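You operate a simulated robot arm through the tools that you are given. There is no shell and no other tool. Be economical: measure what you need, move in short steps, check, and stop when the job is done.

You are at the controls of a simulated robot arm. One attempt, no reset.

Task
Load the white reel into the black tank and press its lid on.
Fine: shut the reel box again.

It is judged by the outcome, as a careful person would: the job done as asked, and still so three seconds after it is handed in. It fails if anything else is knocked over, pushed out of place, dropped, spilled or broken. Lids that push on must go on centred and level and be pressed home; caps that screw on are set level and turned clockwise until they are tight.

Robot
A 6-joint arm with a two-finger gripper, on a carriage that runs on a rail from [0.002, 1.17] to [-0.002, -1.17] (x, y) and turns from 167 to 499 degrees about z. Base frame: it is fixed where the carriage stands at the start and does not move with it; the origin is on the floor, on the carriage's upright axis, x ahead of it, y to its left, z up; the surface under the hand at the start is at about z = 0.902. Readings come in m, degrees, newtons and seconds.
Its first joint turns from -166.0 to 166.0 degrees. Places, roughly: black tank (19x13x9 cm) [0.5, -0.2, 0.9]; core of the black tank [0.5, -0.2, 0.9]; reel box lid [0.8, -0.4, 1]; tank lid (13x13x7 cm) [0.5, -0.4, 0.9]. Payload 2.54 kg.
Tool frame: the origin (TCP) lies between the finger pads and is the grasp point; the fingertips stand 0.023 m ahead of it; z points along the fingers, y is the line along which they close. The gripper opens to 0.126 m. The gripper's body begins 0.082 m behind the TCP.
Orientation is told as [roll, pitch, yaw] about the base's x, y, z axes, in that order, counted from this pose: with the fingers straight down and closing along the base's y, the tool's x points along the base's -x, its y along +y and its z along -z.

Tools
- The arm moves only by the tool apply_moves. Its arguments are lists of equal length, an entry for each row: "delta_pos": the shift along the tool's x, y, z in units of 100 mm (1.0 is 100 mm), a list of three; "angular": the turn, a rotation vector about the tool's x, y, z in units of 180 degrees (1.0 is 180 degrees), a list of three; "gripper": the finger opening in m, from 0 to 0.126. In form: {"delta_pos": [[dx, dy, dz], ...], "angular": [[rx, ry, rz], ...], "gripper": [gripper, ...]}. A call has 1 to 12 rows; each row is the pose to reach, as a shift and turn from the pose commanded when the call began, along the tool's axes at that moment. A call with a number of a shift or a turn outside -1 to 1 is refused whole. Each row takes 0.2 s and may step no farther than 0.05 m and 8.6 degrees from the row before; otherwise, or with a gripper value out of range, the whole call is refused. Where a pose cannot be reached the arm comes as near as it can. A force on the tool above 90 N (or 10 N above the force at the start of the call, whichever is more), or a blocked arm, ends the call early, and 0.2 s more pass. Each finger halts on what it meets, pressing with about 21 N; the grip force reading is that of the motor and also rises with nothing between the fingers. The clock runs only during rows and for 0.2 s after the last one: add rows that repeat a pose to give the fingers time. It gives the time, the measured TCP pose, the force on the tool (base axes), the opening and the grip force at its end, in the units of the frame above (readings bear some noise), with the torque about the TCP (base axes, N m) and any sound that the robot's microphone picked up.
- Cameras (640 x 400 px; columns grow to the right, rows downward): "scene" is now at [0.0506, 0.1568, 1.6111]; the picture's right is [-0.62, -0.79, 0.00], its down [-0.47, 0.37, -0.81] and it looks along [0.63, -0.50, -0.59] (base axes); focal length 261 px, centre (320, 200). "wrist" rides on the gripper at [0.082, 0.014, -0.122] in the tool frame; the picture's right is [-0.17, 0.99, 0.00], its down [-0.79, -0.13, -0.60] and it looks along [-0.59, -0.10, 0.80] (tool axes); focal length 243 px, centre (320, 200). There is no depth. A picture from a camera that has moved, and an enlarged one, comes with that camera's place and axes in the base frame and with its lens. The place of the scene camera against the robot may be out by one fixed shift of up to 0.025 m in any direction.
- camera(camera): a new picture of that camera. It takes no simulated time.
- move_column(by): slides the trunk up (or, below 0, down) by that many m; the arm and the scene camera ride with it, the base frame stays. It gives what a move gives, with no picture.
- steer(legs): drives the robot by 1 to 6 legs, each [ahead, left, turn to the left] in m, m and degrees, along the robot's own axes; the way and the turn of a leg run together, so that a leg with both is an arc; at most 1.5 m and 180 degrees a leg. The arm and the cameras ride along, it lands a little off, and it stops where it bumps. It keeps to its track: a leg is cut to what the track allows. It gives what a move gives.
- aim_head(pan, tilt): turns the head with the scene camera to pan (to the left, within 120 degrees either way) and tilt (down, from -29 to 69), counted from straight ahead of the robot. It gives what a move gives.
- enlarge(camera, box): a new picture of the part [left, top, right, bottom] of that camera's present view, enlarged. It takes no simulated time.
- job_done(): hands the job in; it is judged then, once.

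Work in short steps. Places have to be worked out from the pictures, the camera data and where the tool is seen: move nearer, look again, correct. Check each grasp and each placing, and mend what went wrong. You have 120 turns and 78 pictures in all, those below and enlarged ones among them. Open the gripper and draw the arm clear of the work before you hand the job in, unless the task says otherwise; then end with one line.

The tools are called after "Call:" as name(argument=value, ...) on one line, values as JSON. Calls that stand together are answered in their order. apply_moves: Moves the arm, as the interface text tells. Its arguments: {"type":"object","properties":{"delta_pos":{"type":"array","items":{"type":"array","items":{"type":"number"}}},"angular":{"type":"array","items":{"type":"array","items":{"type":"number"}}},"gripper":{"type":"array","items":{"type":"number"}}},"required":["delta_pos","angular","gripper"]} The other tools are called the same way: move_column (by) slides the trunk up or down; steer (legs) drives the base; aim_head (pan, tilt) turns the head that bears the scene camera; camera (camera) takes a picture; enlarge (camera, box) takes an enlarged picture of a part of a camera's view; job_done () hands the job in.

At the start:

```text
time_s: 0.0
tool_pos: [0.5328, -0.0754, 1.2393]
tcp_rot: [0.0, -0.1, 0.0]
contact_force: [0.1, 0.3, 0.4]
ft_torque: [0.02, 0.01, 0.02]
grip_width: 0.1261
grasp_force: 0.1
trunk travel left (down, up): [-0.425, 0.065]
robot x, y, heading: [0.0022, 0.0012, 0.2]
head pan, tilt: [-31.5, 50.1]
```

scene: 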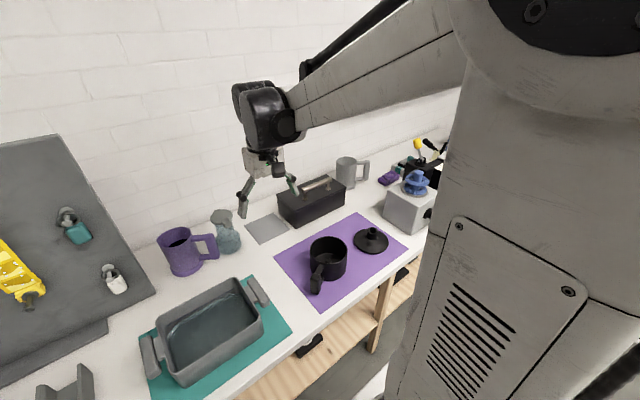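
wrist: 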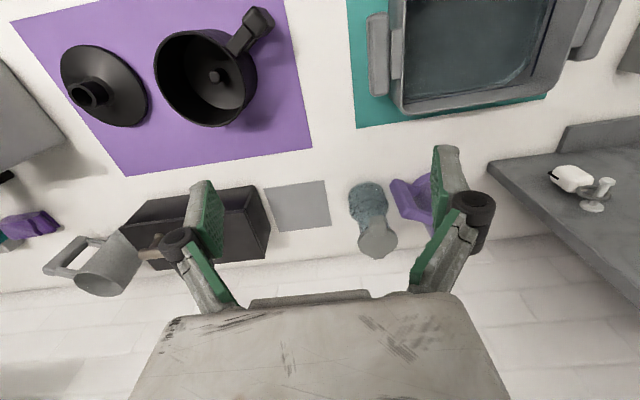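

The reel box is the black box with a handle at the back of the table. I enlarge the views of it and of the tank to see how each one works.

Call:
enlarge(camera="scene", box=[240, 150, 380, 240])

Call:
enlarge(camera="scene", box=[270, 200, 430, 310])

Call:
enlarge(camera="wrist", box=[40, 0, 340, 290])

```text
4.44 times, centred on (310, 195) of scene
camera zoom: at [0.0506, 0.1568, 1.6111], right [-0.62, -0.79, 0.0], down [-0.47, 0.37, -0.81], along [0.63, -0.5, -0.59], focal length 1161 px, centre (364, 222)
```

zoom: 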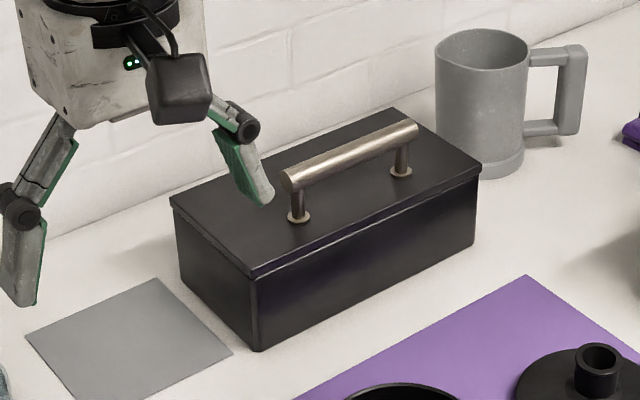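

```text
3.64 times, centred on (350, 255) of scene
camera zoom: at [0.0506, 0.1568, 1.6111], right [-0.62, -0.79, 0.0], down [-0.47, 0.37, -0.81], along [0.63, -0.5, -0.59], focal length 950 px, centre (211, 0)
```

zoom: 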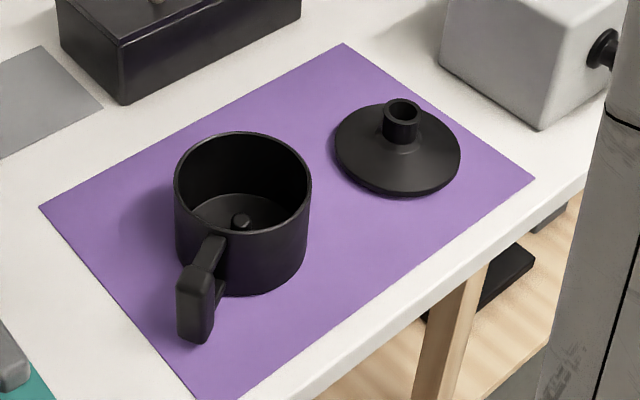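

```text
1.38 times, centred on (190, 145) of wrist
camera zoom: at [0.4494, -0.0622, 1.3616], right [0.17, 0.99, 0.0], down [0.79, -0.13, 0.6], along [0.59, -0.1, -0.8], focal length 335 px, centre (499, 276)
```

zoom: 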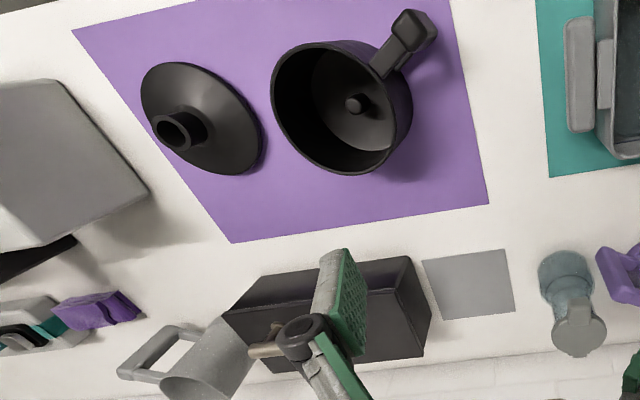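

The box spans about x 0.71–0.85 and y -0.51 to -0.245, with its lid top near z 0.99. The handle bar runs along y at x≈0.76, toward the front, so the lid may be hinged at the back. I drive along the rail to face it and look again.

Call:
steer(legs=[[0, -0.3, 0]])

Call:
aim_head(pan=-8, tilt=45)

Call:
camera(camera="scene")

Call:
camera(camera="wrist")

```text
time_s: 2.1
tool_pos: [0.5321, -0.3782, 1.2403]
tcp_rot: [0.1, 0.0, 0.3]
contact_force: [0.8, -0.3, 0.0]
ft_torque: [-0.02, 0.0, 0.0]
grip_width: 0.1259
grasp_force: 0.0
trunk travel left (down, up): [-0.425, 0.065]
robot x, y, heading: [-0.001, -0.3051, 0.3]
head pan, tilt: [-31.5, 50.1]
```

```text
time_s: 2.9
tool_pos: [0.533, -0.3781, 1.2395]
tcp_rot: [0.0, 0.0, 0.2]
contact_force: [1.0, 0.9, -0.2]
ft_torque: [0.0, 0.02, 0.04]
grip_width: 0.126
grasp_force: 0.0
trunk travel left (down, up): [-0.425, 0.065]
robot x, y, heading: [0.0012, -0.3041, 0.1]
head pan, tilt: [-8.0, 45.0]
```

```text
72 pictures are left
camera scene: at [0.0502, -0.1462, 1.611], right [-0.61, -0.8, 0.0], down [-0.47, 0.36, -0.8], along [0.64, -0.49, -0.59], focal length 261 px, centre (320, 200)
```

scene: 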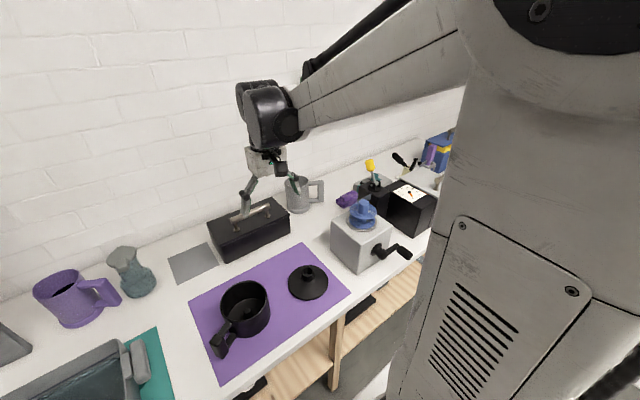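

```text
71 pictures are left
camera wrist: at [0.4503, -0.3647, 1.3615], right [0.16, 0.99, 0.0], down [0.79, -0.13, 0.6], along [0.59, -0.1, -0.8], focal length 243 px, centre (320, 200)
```

wrist: 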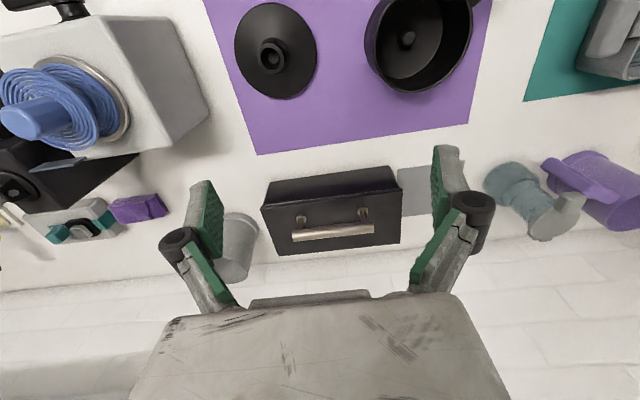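

The wrist view puts the handle bar at about (0.762, -0.394), z≈1.04, with the lid's back edge at x≈0.864. I turn the tool 90° so the fingers will close along x and move toward the handle.

Call:
apply_moves(delta_pos=[[-0.1, 0, 0], [-0.2, 0, 0], [-0.3, 0, 0], [-0.4, 0, 0], [-0.5, 0, 0], [-0.6, 0, 0], [-0.7, 0, 0], [-0.8, 0, 0], [-0.9, 0, 0], [-1, -0.1, 0], [-1, -0.16, 0]], angular=[[0, 0, 0.0455], [0, 0, 0.091], [0, 0, 0.1365], [0, 0, 0.182], [0, 0, 0.2275], [0, 0, 0.273], [0, 0, 0.3185], [0, 0, 0.364], [0, 0, 0.4095], [0, 0, 0.455], [0, 0, 0.5]], gripper=[0.126, 0.126, 0.126, 0.126, 0.12, 0.11, 0.1, 0.1, 0.1, 0.1, 0.1])

Call:
camera(camera="wrist")

Call:
camera(camera="scene")

```text
time_s: 5.3
tool_pos: [0.6318, -0.3933, 1.2391]
tcp_rot: [0.0, 0.0, -89.8]
contact_force: [0.5, 0.3, 0.1]
ft_torque: [0.03, 0.0, 0.05]
grip_width: 0.1
grasp_force: 0.1
trunk travel left (down, up): [-0.425, 0.065]
robot x, y, heading: [-0.0027, -0.3064, 0.4]
head pan, tilt: [-8.0, 45.0]
```

```text
70 pictures are left
camera wrist: at [0.6458, -0.312, 1.3612], right [0.99, -0.16, 0.0], down [-0.13, -0.79, 0.6], along [-0.1, -0.59, -0.8], focal length 243 px, centre (320, 200)
```

wrist: 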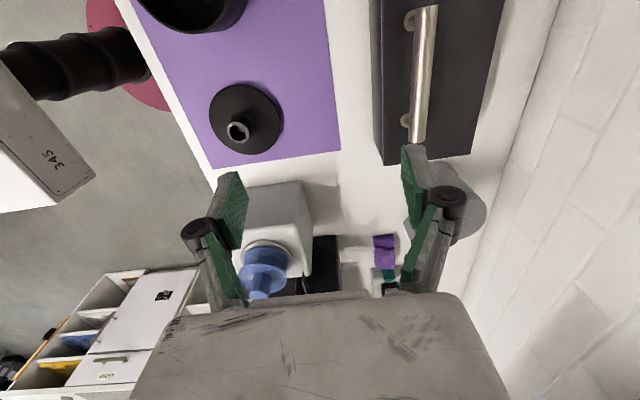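

```text
69 pictures are left
camera scene: at [0.0614, -0.1045, 1.5983], right [-0.14, -0.99, 0.0], down [-0.7, 0.1, -0.71], along [0.7, -0.1, -0.71], focal length 261 px, centre (320, 200)
```

scene: 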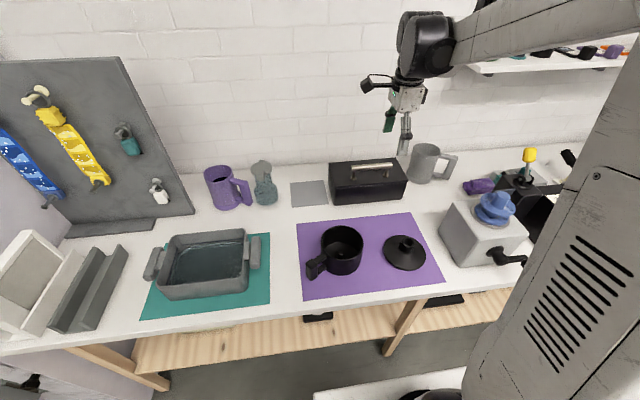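

The bar is confirmed at x≈0.758, y centre ≈-0.394. I move above it.

Call:
apply_moves(delta_pos=[[0, 0.4, 0], [0, 0.8, 0.2], [0, 1.0, 0.5], [0, 1.0, 0.8]], angular=[[0, 0, 0], [0, 0, 0], [0, 0, 0], [0, 0, 0]], gripper=[0.08, 0.08, 0.08, 0.08])

Call:
apply_moves(delta_pos=[[0, 0.13, 0], [0, 0.26, 0.1]], angular=[[0, 0, 0], [0, 0, 0]], gripper=[0.08, 0.08])

Call:
camera(camera="wrist")

```text
time_s: 6.3
tool_pos: [0.7329, -0.3925, 1.1581]
tcp_rot: [0.0, 0.0, -89.8]
contact_force: [-0.8, -0.6, -0.1]
ft_torque: [0.0, -0.01, 0.0]
grip_width: 0.0803
grasp_force: 0.1
trunk travel left (down, up): [-0.425, 0.065]
robot x, y, heading: [0.0002, -0.3039, 0.6]
head pan, tilt: [-8.0, 45.0]
```

```text
time_s: 6.9
tool_pos: [0.7596, -0.3936, 1.1488]
tcp_rot: [0.0, 0.0, -89.8]
contact_force: [-0.1, 0.8, 0.1]
ft_torque: [-0.02, 0.02, 0.01]
grip_width: 0.0801
grasp_force: 0.0
trunk travel left (down, up): [-0.425, 0.065]
robot x, y, heading: [0.0033, -0.3072, 0.1]
head pan, tilt: [-8.0, 45.0]
```

```text
68 pictures are left
camera wrist: at [0.7724, -0.3121, 1.2706], right [0.99, -0.16, 0.0], down [-0.13, -0.79, 0.6], along [-0.1, -0.59, -0.8], focal length 243 px, centre (320, 200)
```

wrist: 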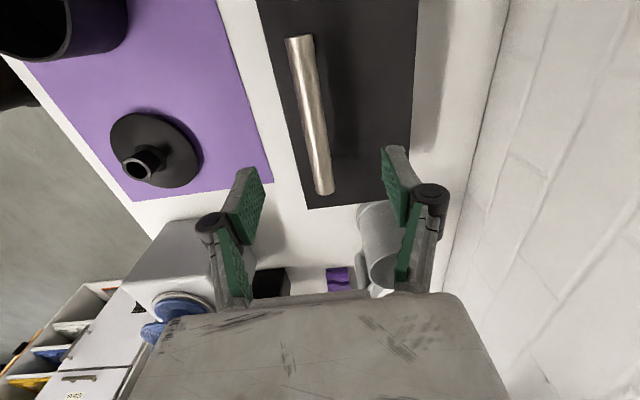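

The bar sits at x≈0.755 and is between the fingers. I descend to it and close.

Call:
apply_moves(delta_pos=[[0, -0.04, 0.4], [0, -0.04, 0.8], [0, -0.04, 1.0]], angular=[[0, 0, 0], [0, 0, 0], [0, 0, 0]], gripper=[0.08, 0.08, 0.08])

Call:
apply_moves(delta_pos=[[0, 0, 0], [0, 0, 0], [0, 0, 0], [0, 0, 0], [0, 0, 0], [0, 0, 0]], angular=[[0, 0, 0], [0, 0, 0], [0, 0, 0], [0, 0, 0], [0, 0, 0], [0, 0, 0]], gripper=[0.06, 0.04, 0.02, 0.01, 0.005, 0.005])

Call:
enlarge(camera="scene", box=[290, 120, 450, 220])

```text
time_s: 7.7
tool_pos: [0.754, -0.392, 1.0485]
tcp_rot: [0.1, 0.1, -89.7]
contact_force: [0.3, 0.0, 0.3]
ft_torque: [-0.01, -0.02, 0.02]
grip_width: 0.0798
grasp_force: 0.1
trunk travel left (down, up): [-0.425, 0.065]
robot x, y, heading: [0.0001, -0.3025, 0.2]
head pan, tilt: [-8.0, 45.0]
```

```text
time_s: 9.1
tool_pos: [0.7535, -0.3932, 1.0472]
tcp_rot: [0.0, 0.0, -89.7]
contact_force: [4.2, 0.0, 0.7]
ft_torque: [0.01, 0.01, -0.25]
grip_width: 0.0134
grasp_force: 40.4
trunk travel left (down, up): [-0.425, 0.065]
robot x, y, heading: [0.0007, -0.3076, 0.2]
head pan, tilt: [-8.0, 45.0]
```

```text
4.00 times, centred on (370, 170) of scene
camera zoom: at [0.0616, -0.1044, 1.5983], right [-0.14, -0.99, 0.0], down [-0.7, 0.1, -0.71], along [0.7, -0.1, -0.71], focal length 1045 px, centre (120, 320)
```

zoom: 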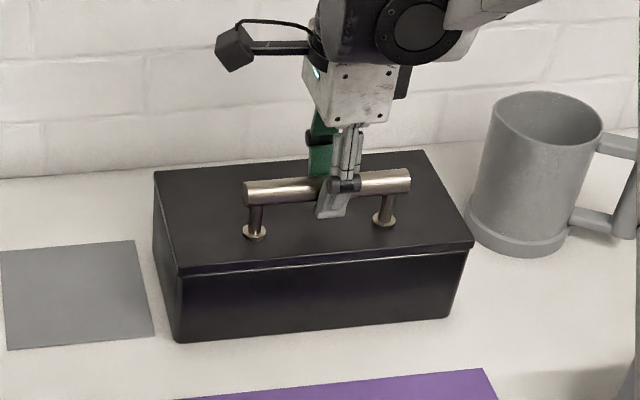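

The bar is gripped, with the opening stopped at 13 mm. I lift 1.5 cm as a test of whether the lid is hinged or loose.

Call:
apply_moves(delta_pos=[[0, 0, -0.05], [0, 0, -0.1], [0, 0, -0.15]], angular=[[0, 0, 0], [0, 0, 0], [0, 0, 0]], gripper=[0.005, 0.005, 0.005])

Call:
enlarge(camera="scene", box=[290, 120, 450, 220])

```text
time_s: 9.9
tool_pos: [0.7603, -0.3931, 1.0598]
tcp_rot: [0.0, 0.1, -89.6]
contact_force: [51.6, 0.8, -35.4]
ft_torque: [-0.01, 0.17, -0.35]
grip_width: 0.0127
grasp_force: 39.5
trunk travel left (down, up): [-0.425, 0.065]
robot x, y, heading: [-0.0016, -0.3015, 0.0]
head pan, tilt: [-8.0, 45.0]
```

```text
4.00 times, centred on (370, 170) of scene
camera zoom: at [0.069, -0.1046, 1.5977], right [-0.13, -0.99, 0.0], down [-0.7, 0.1, -0.7], along [0.7, -0.1, -0.71], focal length 1045 px, centre (120, 320)
```

zoom: 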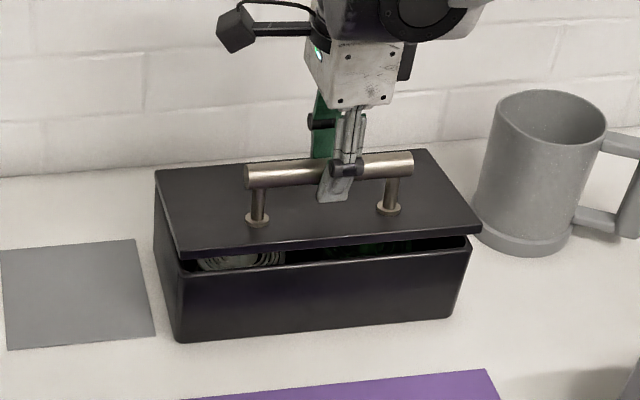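

The lid is hinged at the back, and the readings fit a hinge at about (0.858, z 0.988) with a radius of 0.12. I follow that arc and turn the tool with the lid.

Call:
apply_moves(delta_pos=[[0, 0.092, 0.01], [0, 0.15, -0.05], [0, 0.202, -0.114], [0, 0.27, -0.17], [0, 0.33, -0.223], [0, 0.4, -0.27], [0, 0.471, -0.314]], angular=[[-0.044, 0, 0], [-0.066, 0, 0], [-0.089, 0, 0], [-0.111, 0, 0], [-0.133, 0, 0], [-0.155, 0, 0], [-0.178, 0, 0]], gripper=[0.005, 0.005, 0.005, 0.005, 0.005, 0.005, 0.005])

Call:
camera(camera="scene")

```text
time_s: 11.5
tool_pos: [0.8024, -0.3927, 1.0936]
tcp_rot: [31.9, 0.1, -89.8]
contact_force: [10.9, 3.2, -30.0]
ft_torque: [-0.01, 0.43, -0.15]
grip_width: 0.0084
grasp_force: 36.1
trunk travel left (down, up): [-0.425, 0.065]
robot x, y, heading: [-0.0026, -0.3061, 0.3]
head pan, tilt: [-8.0, 45.0]
```

```text
65 pictures are left
camera scene: at [0.0649, -0.1044, 1.5981], right [-0.14, -0.99, 0.0], down [-0.7, 0.1, -0.71], along [0.7, -0.1, -0.71], focal length 261 px, centre (320, 200)
```

scene: 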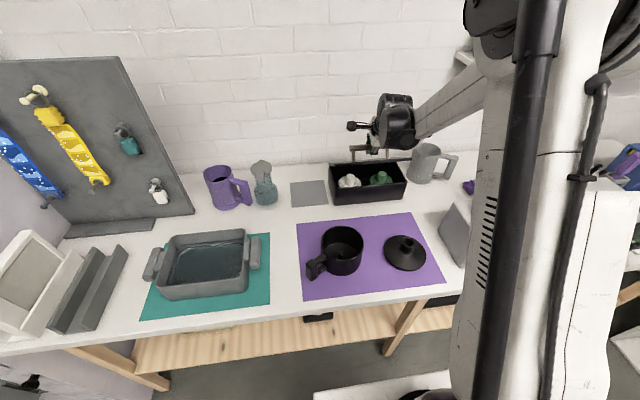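

The lid is opening, but the grip narrowed to 8 mm, so I look closely at it.

Call:
enlarge(camera="scene", box=[310, 80, 450, 210])

Call:
camera(camera="wrist")

```text
3.08 times, centred on (380, 145) of scene
camera zoom: at [0.0649, -0.1044, 1.5981], right [-0.14, -0.99, 0.0], down [-0.7, 0.1, -0.71], along [0.7, -0.1, -0.71], focal length 804 px, centre (135, 369)
```

zoom: 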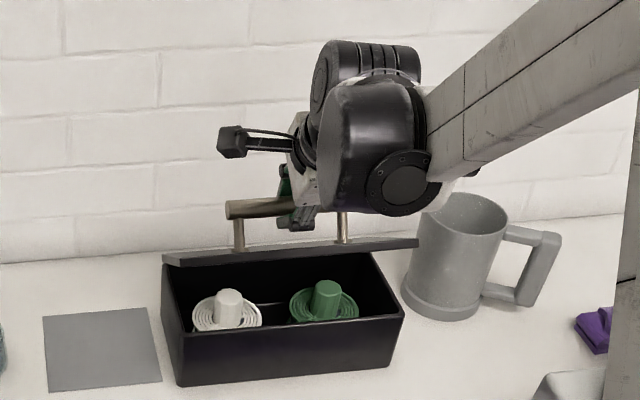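

```text
63 pictures are left
camera wrist: at [0.749, -0.3116, 1.2049], right [0.84, -0.16, 0.52], down [-0.43, -0.79, 0.44], along [0.34, -0.59, -0.73], focal length 243 px, centre (320, 200)
```

wrist: 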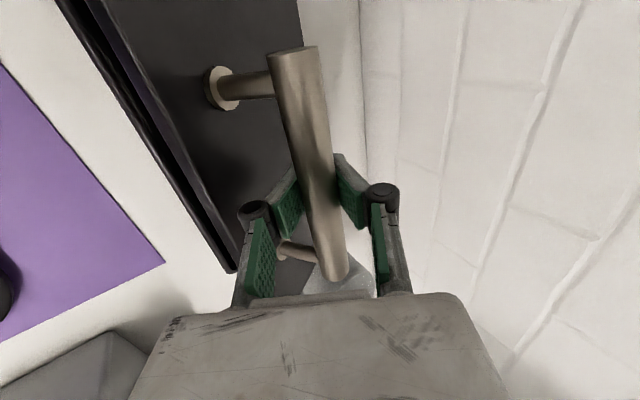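

I enlarge the wrist view to see where the bar sits between the pads.

Call:
enlarge(camera="wrist", box=[220, 130, 420, 300])

```text
2.35 times, centred on (320, 215) of wrist
camera zoom: at [0.749, -0.3116, 1.2049], right [0.84, -0.16, 0.52], down [-0.43, -0.79, 0.44], along [0.34, -0.59, -0.73], focal length 571 px, centre (320, 165)
```

zoom: 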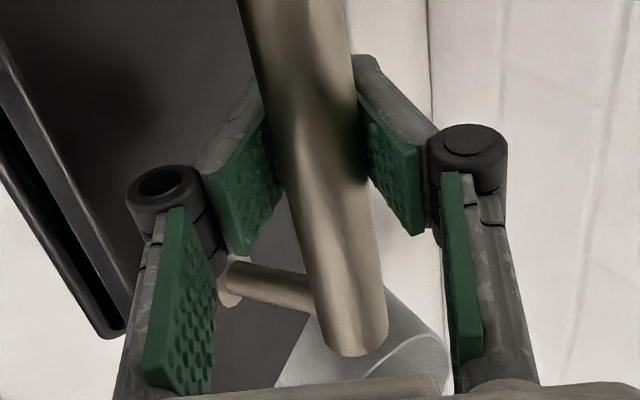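

The adaptive fingertips have wrapped round the bar, so it is a caging grip and secure. I continue along the arc to about 64°.

Call:
apply_moves(delta_pos=[[0, 0.083, 0.008], [0, 0.165, 0.022], [0, 0.246, 0.042], [0, 0.327, 0.066], [0, 0.405, 0.098], [0, 0.481, 0.133], [0, 0.553, 0.175], [0, 0.623, 0.22]], angular=[[-0.022, 0, 0], [-0.044, 0, 0], [-0.067, 0, 0], [-0.089, 0, 0], [-0.111, 0, 0], [-0.133, 0, 0], [-0.156, 0, 0], [-0.178, 0, 0]], gripper=[0.005, 0.005, 0.005, 0.005, 0.005, 0.005, 0.005, 0.005])

Call:
enlarge(camera="scene", box=[270, 60, 490, 220])

```text
time_s: 13.3
tool_pos: [0.867, -0.3926, 1.1091]
tcp_rot: [64.2, 0.0, -89.7]
contact_force: [2.6, -4.0, -18.9]
ft_torque: [-0.06, -0.33, -0.04]
grip_width: 0.0226
grasp_force: 6.5
trunk travel left (down, up): [-0.425, 0.065]
robot x, y, heading: [-0.0001, -0.3011, 0.1]
head pan, tilt: [-8.0, 45.0]
```

```text
2.50 times, centred on (380, 140) of scene
camera zoom: at [0.0634, -0.1049, 1.5979], right [-0.14, -0.99, 0.0], down [-0.7, 0.1, -0.71], along [0.7, -0.1, -0.71], focal length 653 px, centre (170, 350)
```

zoom: 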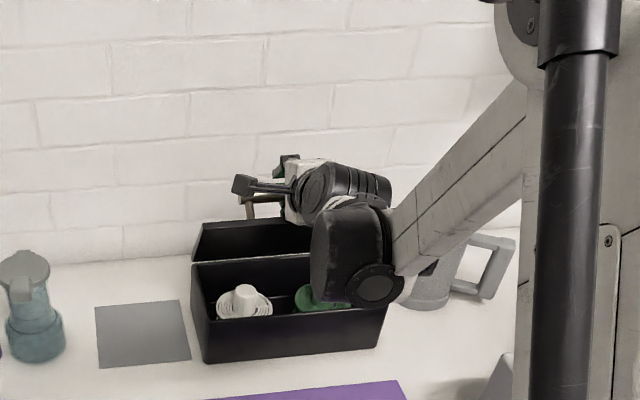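

Opening well. I continue to about 96° and watch the force.

Call:
apply_moves(delta_pos=[[0, 0.027, 0.08], [0, 0.053, 0.159], [0, 0.07, 0.242], [0, 0.084, 0.324], [0, 0.088, 0.408], [0, 0.091, 0.491], [0, 0.083, 0.575], [0, 0.075, 0.657]], angular=[[-0.022, 0, 0], [-0.044, 0, 0], [-0.067, 0, 0], [-0.089, 0, 0], [-0.111, 0, 0], [-0.133, 0, 0], [-0.133, 0, 0], [-0.133, 0, 0]], gripper=[0.005, 0.005, 0.005, 0.005, 0.005, 0.005, 0.005, 0.005])

Call:
enlarge(camera="scene", box=[270, 60, 490, 220])

```text
time_s: 13.9
tool_pos: [0.8666, -0.3925, 1.1157]
tcp_rot: [71.1, -0.1, -89.8]
contact_force: [-71.1, 4.4, 41.7]
ft_torque: [-0.49, 8.37, -0.29]
grip_width: 0.0367
grasp_force: 16.6
trunk travel left (down, up): [-0.425, 0.065]
robot x, y, heading: [-0.0037, -0.3036, 0.3]
head pan, tilt: [-8.0, 45.0]
stopped in row 2: the force on the tool passed its limit at 105 N (the readings are from after the stop); the commanded pose is now the measured one
```

```text
2.50 times, centred on (380, 140) of scene
camera zoom: at [0.0507, -0.1035, 1.5991], right [-0.14, -0.99, 0.0], down [-0.7, 0.1, -0.71], along [0.71, -0.1, -0.7], focal length 653 px, centre (170, 350)
```

zoom: 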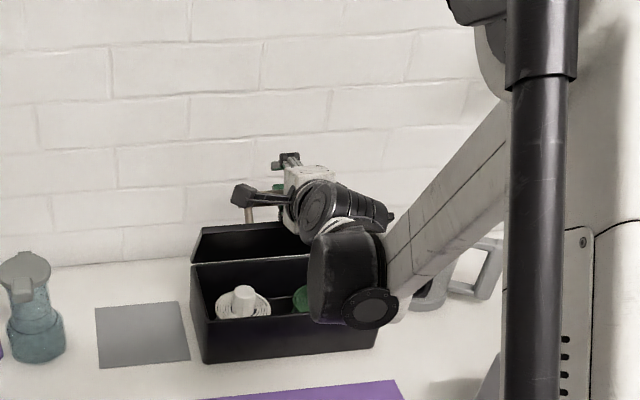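

The lid is only at about 52° while the tool is at 71°. The bar has slid toward the palm and the fingertips are pressing on the lid, so I look with the wrist camera before correcting the angle.

Call:
camera(camera="wrist")

```text
59 pictures are left
camera wrist: at [0.7548, -0.3109, 1.1697], right [0.32, -0.16, 0.93], down [-0.6, -0.79, 0.07], along [0.73, -0.59, -0.35], focal length 243 px, centre (320, 200)
```

wrist: 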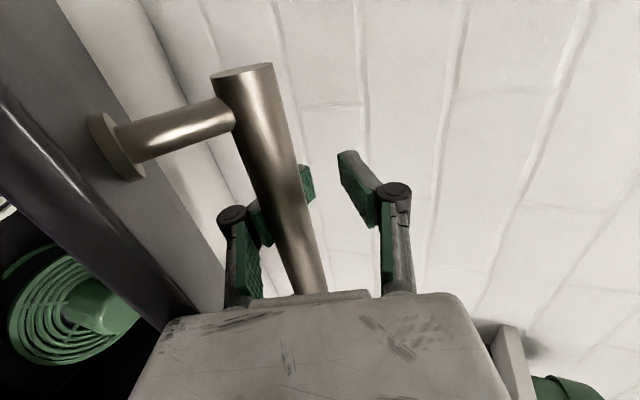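

The bar rests against the palm and the lower finger because the tool over-rotated. I turn the tool back to about 40° around the bar with the fingers slightly open, so that the front finger carries the bar.

Call:
apply_moves(delta_pos=[[0, -0.03, -0.02], [0, -0.06, -0.02], [0, -0.1, 0], [0, -0.13, 0], [0, -0.155, 0.01]], angular=[[0.035, 0, 0], [0.07, 0, 0], [0.105, 0, 0], [0.14, 0, 0], [0.172, 0, 0]], gripper=[0.04, 0.04, 0.04, 0.04, 0.04])

Call:
camera(camera="wrist")

Call:
enlarge(camera="scene", box=[270, 60, 490, 220])

```text
time_s: 15.1
tool_pos: [0.8729, -0.3927, 1.0943]
tcp_rot: [39.9, 0.0, -89.7]
contact_force: [-0.2, -0.3, 1.0]
ft_torque: [0.0, -0.01, 0.02]
grip_width: 0.04
grasp_force: 0.0
trunk travel left (down, up): [-0.425, 0.065]
robot x, y, heading: [-0.0023, -0.3097, 0.4]
head pan, tilt: [-8.0, 45.0]
```

```text
58 pictures are left
camera wrist: at [0.8043, -0.312, 1.1974], right [0.76, -0.16, 0.63], down [-0.48, -0.79, 0.37], along [0.44, -0.59, -0.68], focal length 243 px, centre (320, 200)
```

wrist: 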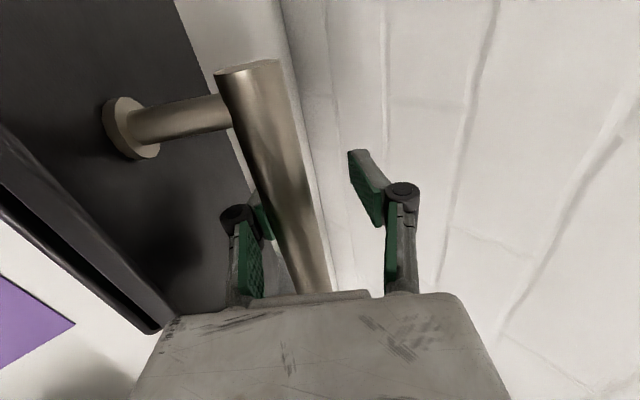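

```text
2.50 times, centred on (380, 140) of scene
camera zoom: at [0.0613, -0.1044, 1.5983], right [-0.14, -0.99, 0.0], down [-0.7, 0.1, -0.71], along [0.7, -0.1, -0.71], focal length 653 px, centre (170, 350)
```

zoom: 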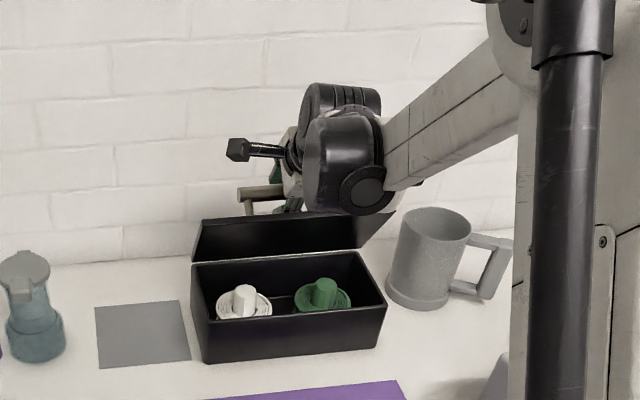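

The force reading is zero, so the hinge has friction and holds the lid at about 53°. I close loosely round the bar, shifting so it is centred and nearer the pads.

Call:
apply_moves(delta_pos=[[0, -0.05, -0.08], [0, -0.1, -0.16], [0, -0.15, -0.2], [0, -0.15, -0.2]], angular=[[0, 0, 0], [0, 0, 0], [0, 0, 0], [0, 0, 0]], gripper=[0.033, 0.025, 0.02, 0.02])

Call:
camera(camera="wrist")

```text
time_s: 16.1
tool_pos: [0.8478, -0.3934, 1.1006]
tcp_rot: [39.8, 0.1, -89.8]
contact_force: [-0.1, 0.6, -0.3]
ft_torque: [0.0, 0.01, 0.01]
grip_width: 0.0203
grasp_force: 0.0
trunk travel left (down, up): [-0.425, 0.065]
robot x, y, heading: [0.0001, -0.3044, 0.3]
head pan, tilt: [-8.0, 45.0]
```

```text
56 pictures are left
camera wrist: at [0.7793, -0.3116, 1.204], right [0.76, -0.16, 0.63], down [-0.48, -0.79, 0.37], along [0.44, -0.59, -0.68], focal length 243 px, centre (320, 200)
```

wrist: 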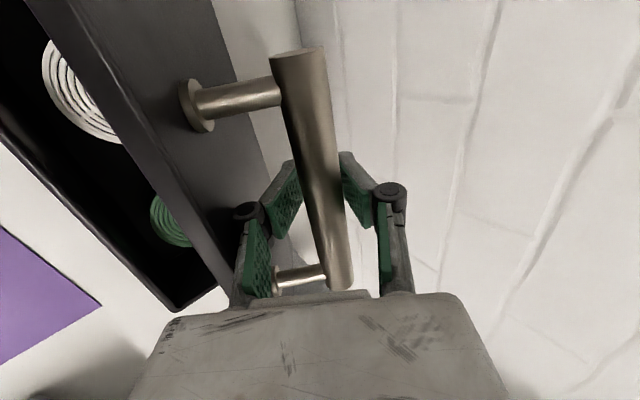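

The bar is now centred. I follow the arc with the tool pitching only from 40° to 60°.

Call:
apply_moves(delta_pos=[[0, 0.068, 0.049], [0, 0.136, 0.098], [0, 0.198, 0.157], [0, 0.256, 0.215], [0, 0.31, 0.28], [0, 0.36, 0.346], [0, 0.403, 0.42], [0, 0.443, 0.492], [0, 0.476, 0.57], [0, 0.506, 0.647], [0, 0.538, 0.768]], angular=[[-0.01, 0, 0], [-0.02, 0, 0], [-0.03, 0, 0], [-0.04, 0, 0], [-0.05, 0, 0], [-0.06, 0, 0], [-0.07, 0, 0], [-0.08, 0, 0], [-0.09, 0, 0], [-0.1, 0, 0], [-0.11, 0, 0]], gripper=[0.018, 0.018, 0.018, 0.018, 0.018, 0.018, 0.018, 0.018, 0.018, 0.018, 0.018])

Call:
enlarge(camera="scene", box=[270, 60, 490, 220])

```text
time_s: 18.2
tool_pos: [0.9143, -0.3934, 1.0968]
tcp_rot: [57.1, 0.2, -90.0]
contact_force: [-38.7, -2.0, 53.2]
ft_torque: [1.59, 6.38, 0.22]
grip_width: 0.0396
grasp_force: 3.5
trunk travel left (down, up): [-0.425, 0.065]
robot x, y, heading: [0.0003, -0.304, 0.1]
head pan, tilt: [-8.0, 45.0]
stopped in row 10: the force on the tool passed its limit at 98 N (the readings are from after the stop); the commanded pose is now the measured one
```

```text
2.50 times, centred on (380, 140) of scene
camera zoom: at [0.0518, -0.1034, 1.599], right [-0.14, -0.99, 0.0], down [-0.7, 0.1, -0.71], along [0.71, -0.1, -0.7], focal length 653 px, centre (170, 350)
```

zoom: 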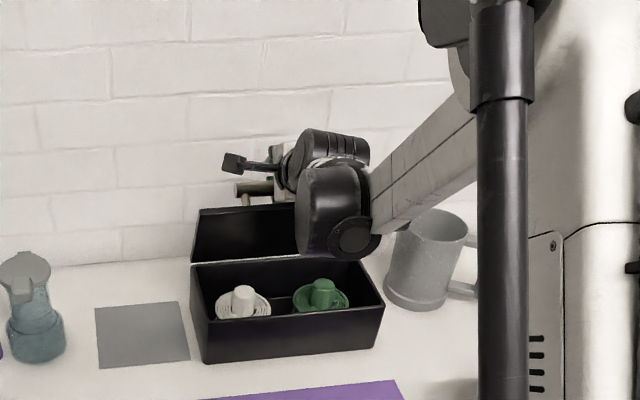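

The lid is now near 62° and the bar again slid to the palm, because the tool's motion was mostly along its own axis. I open the fingers and back out along the tool axis, then see whether the lid holds.

Call:
apply_moves(delta_pos=[[0, 0, 0], [0, 0, -0.1], [0, 0, -0.4], [0, 0, -0.7], [0, 0, -1.0]], angular=[[0, 0, 0], [0, 0, 0], [0, 0, 0], [0, 0, 0], [0, 0, 0]], gripper=[0.06, 0.075, 0.08, 0.08, 0.08])

Call:
camera(camera="wrist")

Call:
enlarge(camera="scene", box=[270, 60, 490, 220])

```text
time_s: 19.4
tool_pos: [0.8356, -0.3932, 1.1449]
tcp_rot: [56.8, 0.0, -89.8]
contact_force: [-0.7, -0.4, 0.4]
ft_torque: [-0.01, -0.02, 0.01]
grip_width: 0.0801
grasp_force: 0.0
trunk travel left (down, up): [-0.425, 0.065]
robot x, y, heading: [-0.0018, -0.3005, 0.2]
head pan, tilt: [-8.0, 45.0]
```

```text
54 pictures are left
camera wrist: at [0.7409, -0.3113, 1.2238], right [0.54, -0.17, 0.82], down [-0.57, -0.79, 0.22], along [0.62, -0.59, -0.52], focal length 243 px, centre (320, 200)
```

wrist: 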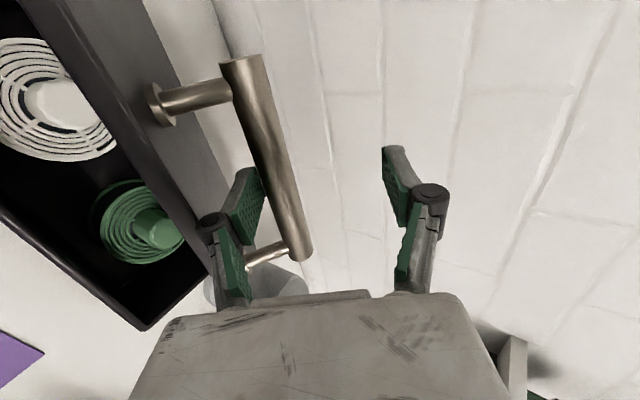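

```text
2.50 times, centred on (380, 140) of scene
camera zoom: at [0.0611, -0.1044, 1.5983], right [-0.14, -0.99, 0.0], down [-0.7, 0.1, -0.71], along [0.7, -0.1, -0.71], focal length 653 px, centre (170, 350)
```

zoom: 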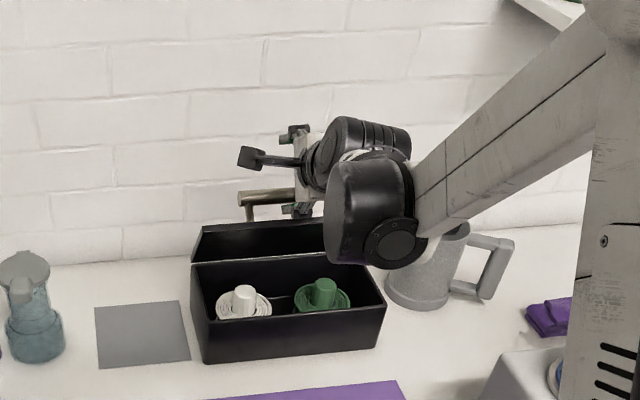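

I see my mistake: the lid's outer face, with the handle, swings toward the wall, so the tool should not have pitched forward. Pushing the lid's inner face from the front is simpler, so I back out clear of the handle and return the tool to vertical in front of the box.

Call:
apply_moves(delta_pos=[[0, 0, -0.3], [0, 0, -0.6], [0, 0, -0.8]], angular=[[0, 0, 0], [0, 0, 0], [0, 0, 0]], gripper=[0.08, 0.08, 0.08])

Call:
apply_moves(delta_pos=[[0, -0.07, -0.14], [0, -0.14, -0.28], [0, -0.21, -0.42], [0, -0.28, -0.56], [0, -0.35, -0.7], [0, -0.42, -0.84], [0, -0.49, -0.975]], angular=[[0.0455, 0, 0], [0.091, 0, 0], [0.1365, 0, 0], [0.182, 0, 0], [0.2275, 0, 0], [0.273, 0, 0], [0.316, 0, 0]], gripper=[0.06, 0.04, 0.02, 0, 0, 0, 0])

Call:
enlarge(camera="scene", box=[270, 60, 490, 220])

Call:
camera(camera="wrist")

```text
time_s: 20.2
tool_pos: [0.7706, -0.3929, 1.1879]
tcp_rot: [56.7, 0.1, -89.8]
contact_force: [-0.2, 0.2, -0.1]
ft_torque: [0.0, -0.01, 0.02]
grip_width: 0.0802
grasp_force: 0.0
trunk travel left (down, up): [-0.425, 0.065]
robot x, y, heading: [-0.0021, -0.3053, 0.3]
head pan, tilt: [-8.0, 45.0]
```

```text
time_s: 21.9
tool_pos: [0.663, -0.3934, 1.2003]
tcp_rot: [-0.3, 0.1, -89.9]
contact_force: [1.0, -1.3, 0.4]
ft_torque: [-0.02, 0.02, 0.0]
grip_width: 0.0002
grasp_force: 21.6
trunk travel left (down, up): [-0.425, 0.065]
robot x, y, heading: [-0.0023, -0.3024, 0.3]
head pan, tilt: [-8.0, 45.0]
```

```text
2.50 times, centred on (380, 140) of scene
camera zoom: at [0.0615, -0.1044, 1.5983], right [-0.14, -0.99, 0.0], down [-0.7, 0.1, -0.71], along [0.7, -0.1, -0.71], focal length 653 px, centre (170, 350)
```

zoom: 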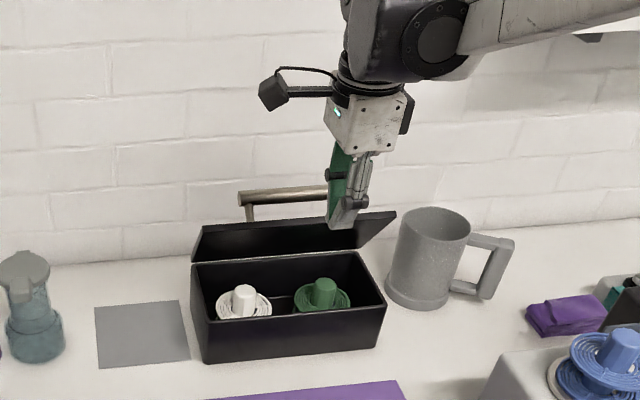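

```text
51 pictures are left
camera wrist: at [0.6763, -0.3125, 1.3215], right [0.99, -0.16, 0.0], down [-0.13, -0.79, 0.6], along [-0.1, -0.59, -0.8], focal length 243 px, centre (320, 200)
```

wrist: 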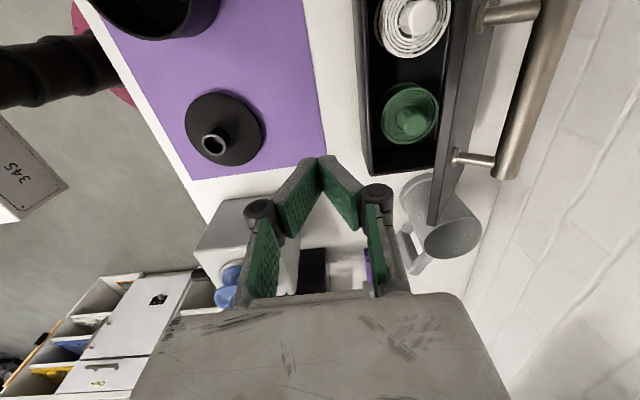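

The lid stays at about 50° by itself. With closed fingers I descend in front of it and push the inner face toward the wall.

Call:
apply_moves(delta_pos=[[0, 0.1, 0.4], [0, 0.2, 0.8], [0, 0.2, 1.0]], angular=[[0, 0, 0], [0, 0, 0], [0, 0, 0]], gripper=[0, 0, 0])

Call:
apply_moves(delta_pos=[[0, 0.2, 0], [0, 0.4, 0], [0, 0.5, 0], [0, 0.6, 0], [0, 0.7, 0], [0, 0.8, 0], [0, 0.9, 0], [0, 1.0, 0]], angular=[[0, 0, 0], [0, 0, 0], [0, 0, 0], [0, 0, 0], [0, 0, 0], [0, 0, 0], [0, 0, 0], [0, 0, 0]], gripper=[0, 0, 0, 0, 0, 0, 0, 0])

Call:
enlarge(camera="scene", box=[270, 60, 490, 220])

```text
time_s: 22.6
tool_pos: [0.685, -0.3926, 1.1004]
tcp_rot: [-0.1, 0.2, -89.9]
contact_force: [1.0, 0.3, 0.2]
ft_torque: [0.01, 0.02, 0.0]
grip_width: 0.0001
grasp_force: 21.4
trunk travel left (down, up): [-0.425, 0.065]
robot x, y, heading: [-0.0022, -0.3039, 0.4]
head pan, tilt: [-8.0, 45.0]
```

```text
time_s: 24.2
tool_pos: [0.7573, -0.3939, 1.1087]
tcp_rot: [-0.2, 0.1, -90.0]
contact_force: [-39.9, 3.8, 58.7]
ft_torque: [-0.04, -1.87, 0.15]
grip_width: 0.0001
grasp_force: 21.5
trunk travel left (down, up): [-0.425, 0.065]
robot x, y, heading: [-0.0022, -0.3072, -0.1]
head pan, tilt: [-8.0, 45.0]
stopped in row 7: the force on the tool passed its limit at 97 N (the readings are from after the stop); the commanded pose is now the measured one
```

```text
2.50 times, centred on (380, 140) of scene
camera zoom: at [0.0516, -0.1033, 1.599], right [-0.14, -0.99, 0.0], down [-0.7, 0.1, -0.71], along [0.71, -0.1, -0.7], focal length 653 px, centre (170, 350)
```

zoom: 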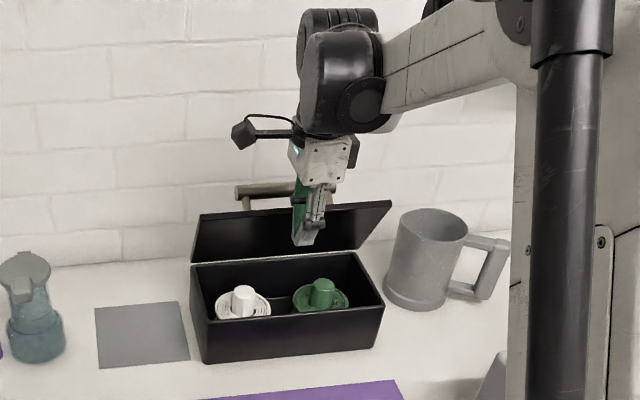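

The closed fingers wedge on the lid's edge instead of turning it. The better grip is to pinch the lid's free edge with the tool lying in the lid's plane, beside the bar at y≈-0.285, so I back off and re-measure the lid angle.

Call:
apply_moves(delta_pos=[[0, -0.3, 0], [0.3, -0.6, -0.3], [0.7, -0.8, -0.6], [1.0, -0.8, -0.9]], angular=[[0, 0, 0], [0, 0, 0], [0, 0, 0], [0, 0, 0]], gripper=[0, 0.01, 0.03, 0.05])

Call:
camera(camera="wrist")

Call:
enlarge(camera="scene", box=[300, 120, 440, 220])

```text
refused: row 2 steps farther than a row can; nothing moved
```

```text
49 pictures are left
camera wrist: at [0.7706, -0.312, 1.2318], right [0.99, -0.17, 0.0], down [-0.13, -0.79, 0.6], along [-0.1, -0.59, -0.8], focal length 243 px, centre (320, 200)
```

wrist: 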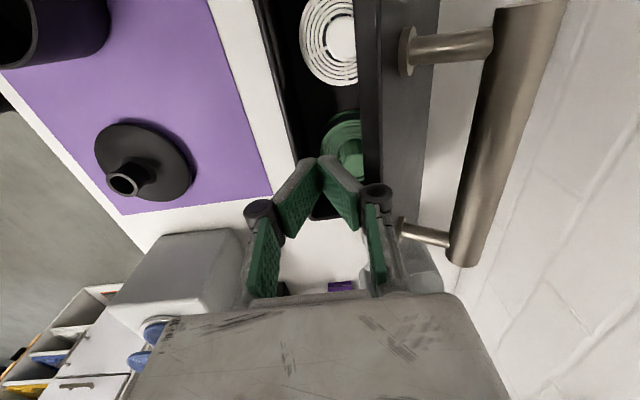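

```text
4.00 times, centred on (370, 170) of scene
camera zoom: at [0.0516, -0.1033, 1.599], right [-0.14, -0.99, 0.0], down [-0.7, 0.1, -0.71], along [0.71, -0.1, -0.7], focal length 1045 px, centre (120, 320)
```

zoom: 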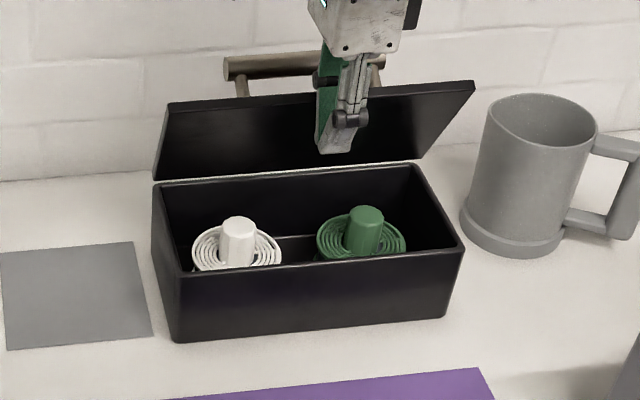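

That call was refused for its step size, so I repeat the retreat with smaller steps.

Call:
apply_moves(delta_pos=[[0, -0.3, 0], [0.1, -0.6, -0.2], [0.4, -0.7, -0.45], [0.7, -0.8, -0.7], [1.0, -0.8, -0.9]], angular=[[0, 0, 0], [0, 0, 0], [0, 0, 0], [0, 0, 0], [0, 0, 0]], gripper=[0, 0.01, 0.03, 0.05, 0.05])

Call:
camera(camera="wrist")

Call:
enlarge(camera="scene", box=[300, 120, 440, 220])

```text
time_s: 25.4
tool_pos: [0.6864, -0.2947, 1.1928]
tcp_rot: [-0.4, 0.1, -89.9]
contact_force: [-0.7, 0.4, 0.4]
ft_torque: [0.0, -0.02, 0.03]
grip_width: 0.0498
grasp_force: 0.0
trunk travel left (down, up): [-0.425, 0.065]
robot x, y, heading: [-0.001, -0.3011, -0.1]
head pan, tilt: [-8.0, 45.0]
```

```text
47 pictures are left
camera wrist: at [0.7005, -0.2122, 1.3158], right [0.99, -0.16, -0.01], down [-0.13, -0.79, 0.6], along [-0.1, -0.59, -0.8], focal length 243 px, centre (320, 200)
```

wrist: 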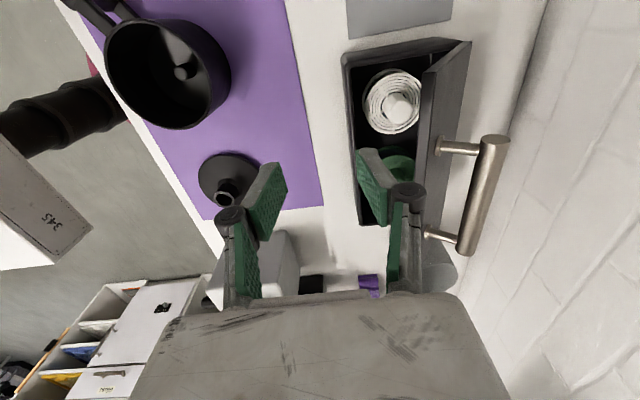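

```text
4.00 times, centred on (370, 170) of scene
camera zoom: at [0.061, -0.1042, 1.5983], right [-0.14, -0.99, 0.0], down [-0.7, 0.1, -0.71], along [0.7, -0.1, -0.71], focal length 1045 px, centre (120, 320)
```

zoom: 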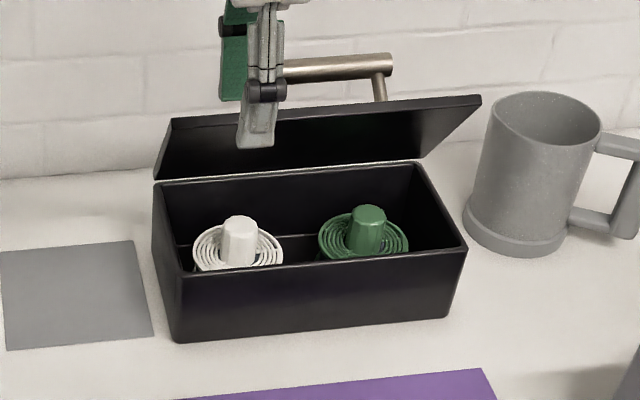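

The loads show the lid at a stop of about 55°, where it stays up by itself, so this is its full opening. The reel can still be reached with the tool tilted about 30° and the fingers closing along y. I swing the tool back to yaw 0 in front of the box.

Call:
apply_moves(delta_pos=[[0, -0.1, -0.05], [0, -0.2, -0.05], [0, -0.3, -0.05], [0, -0.4, -0.05], [0, -0.5, -0.05], [0, -0.6, -0.05], [0, -0.7, -0.05], [0, -0.8, -0.05], [0, -0.9, -0.05], [-0.2, -0.9, -0.05], [-0.38, -0.9, -0.05]], angular=[[0, 0, -0.0455], [0, 0, -0.091], [0, 0, -0.1365], [0, 0, -0.182], [0, 0, -0.2275], [0, 0, -0.273], [0, 0, -0.3185], [0, 0, -0.364], [0, 0, -0.4095], [0, 0, -0.455], [0, 0, -0.5]], gripper=[0.08, 0.08, 0.08, 0.08, 0.08, 0.08, 0.08, 0.08, 0.08, 0.08, 0.08])

Call:
camera(camera="wrist")

Call:
enlarge(camera="scene", box=[300, 120, 440, 220])

```text
time_s: 27.8
tool_pos: [0.5946, -0.333, 1.1981]
tcp_rot: [0.1, 0.4, 0.2]
contact_force: [0.6, 0.3, 0.7]
ft_torque: [0.01, 0.0, 0.01]
grip_width: 0.0801
grasp_force: 0.1
trunk travel left (down, up): [-0.425, 0.065]
robot x, y, heading: [0.0011, -0.3009, 0.1]
head pan, tilt: [-8.0, 45.0]
```

```text
45 pictures are left
camera wrist: at [0.5131, -0.3193, 1.3215], right [0.16, 0.99, 0.0], down [0.8, -0.13, 0.59], along [0.58, -0.1, -0.81], focal length 243 px, centre (320, 200)
```

wrist: 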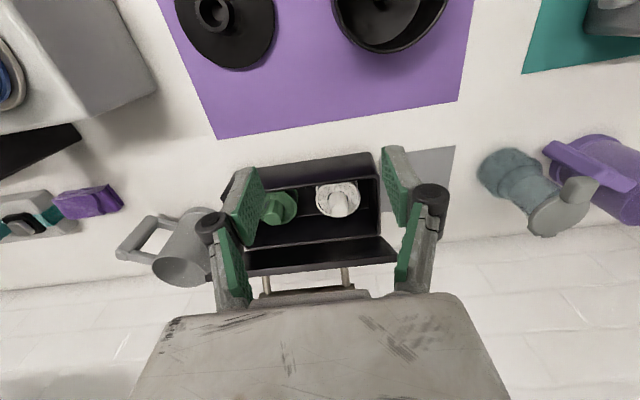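

```text
4.00 times, centred on (370, 170) of scene
camera zoom: at [0.0616, -0.1047, 1.5983], right [-0.14, -0.99, 0.0], down [-0.7, 0.1, -0.71], along [0.7, -0.1, -0.71], focal length 1045 px, centre (120, 320)
```

zoom: 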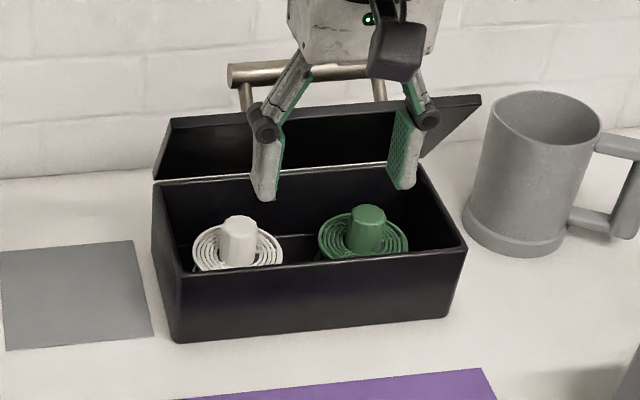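

Triangulating from both cameras puts the white hub's top at (0.785, -0.320, 0.977), about 34 mm wide. I tilt the tool 30° and line up on the approach axis.

Call:
apply_moves(delta_pos=[[-0.2, 0.03, 0.1], [-0.4, 0.06, 0.25], [-0.6, 0.1, 0.4], [-0.8, 0.13, 0.55], [-0.95, 0.13, 0.686]], angular=[[0, -0.035, 0], [0, -0.07, 0], [0, -0.105, 0], [0, -0.14, 0], [0, -0.1667, 0]], gripper=[0.075, 0.07, 0.065, 0.06, 0.06])

Call:
camera(camera="wrist")

Call:
enlarge(camera="scene", box=[300, 120, 440, 220])

```text
time_s: 29.0
tool_pos: [0.6898, -0.3183, 1.1295]
tcp_rot: [0.1, -29.7, 0.0]
contact_force: [0.9, 0.1, -0.2]
ft_torque: [-0.01, -0.02, -0.02]
grip_width: 0.06
grasp_force: 0.1
trunk travel left (down, up): [-0.425, 0.065]
robot x, y, heading: [-0.0001, -0.3038, 0.1]
head pan, tilt: [-8.0, 45.0]
```

```text
43 pictures are left
camera wrist: at [0.5573, -0.3062, 1.1962], right [0.14, 0.99, 0.08], down [0.39, -0.13, 0.91], along [0.91, -0.1, -0.41], focal length 243 px, centre (320, 200)
```

wrist: 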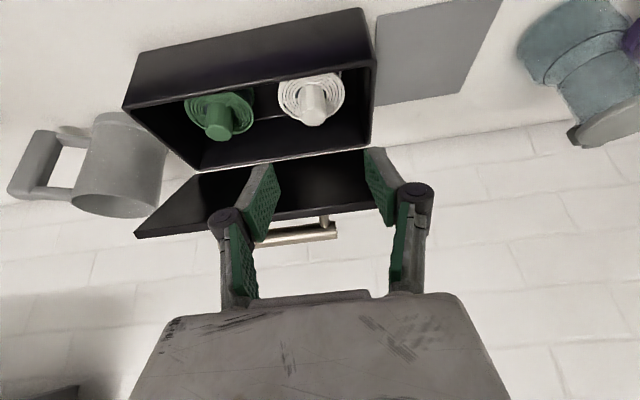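

```text
4.00 times, centred on (370, 170) of scene
camera zoom: at [0.0617, -0.1044, 1.5983], right [-0.14, -0.99, 0.0], down [-0.7, 0.1, -0.71], along [0.7, -0.1, -0.71], focal length 1045 px, centre (120, 320)
```

zoom: 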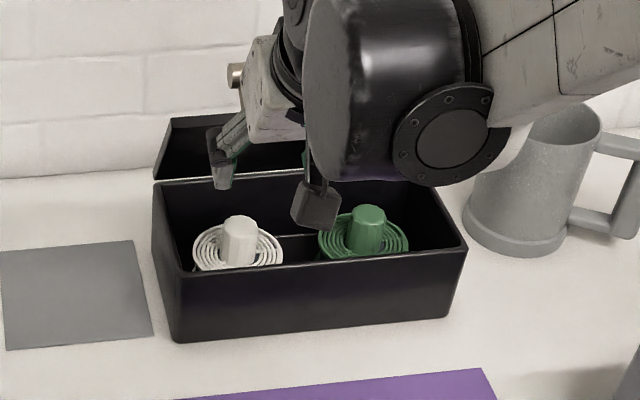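

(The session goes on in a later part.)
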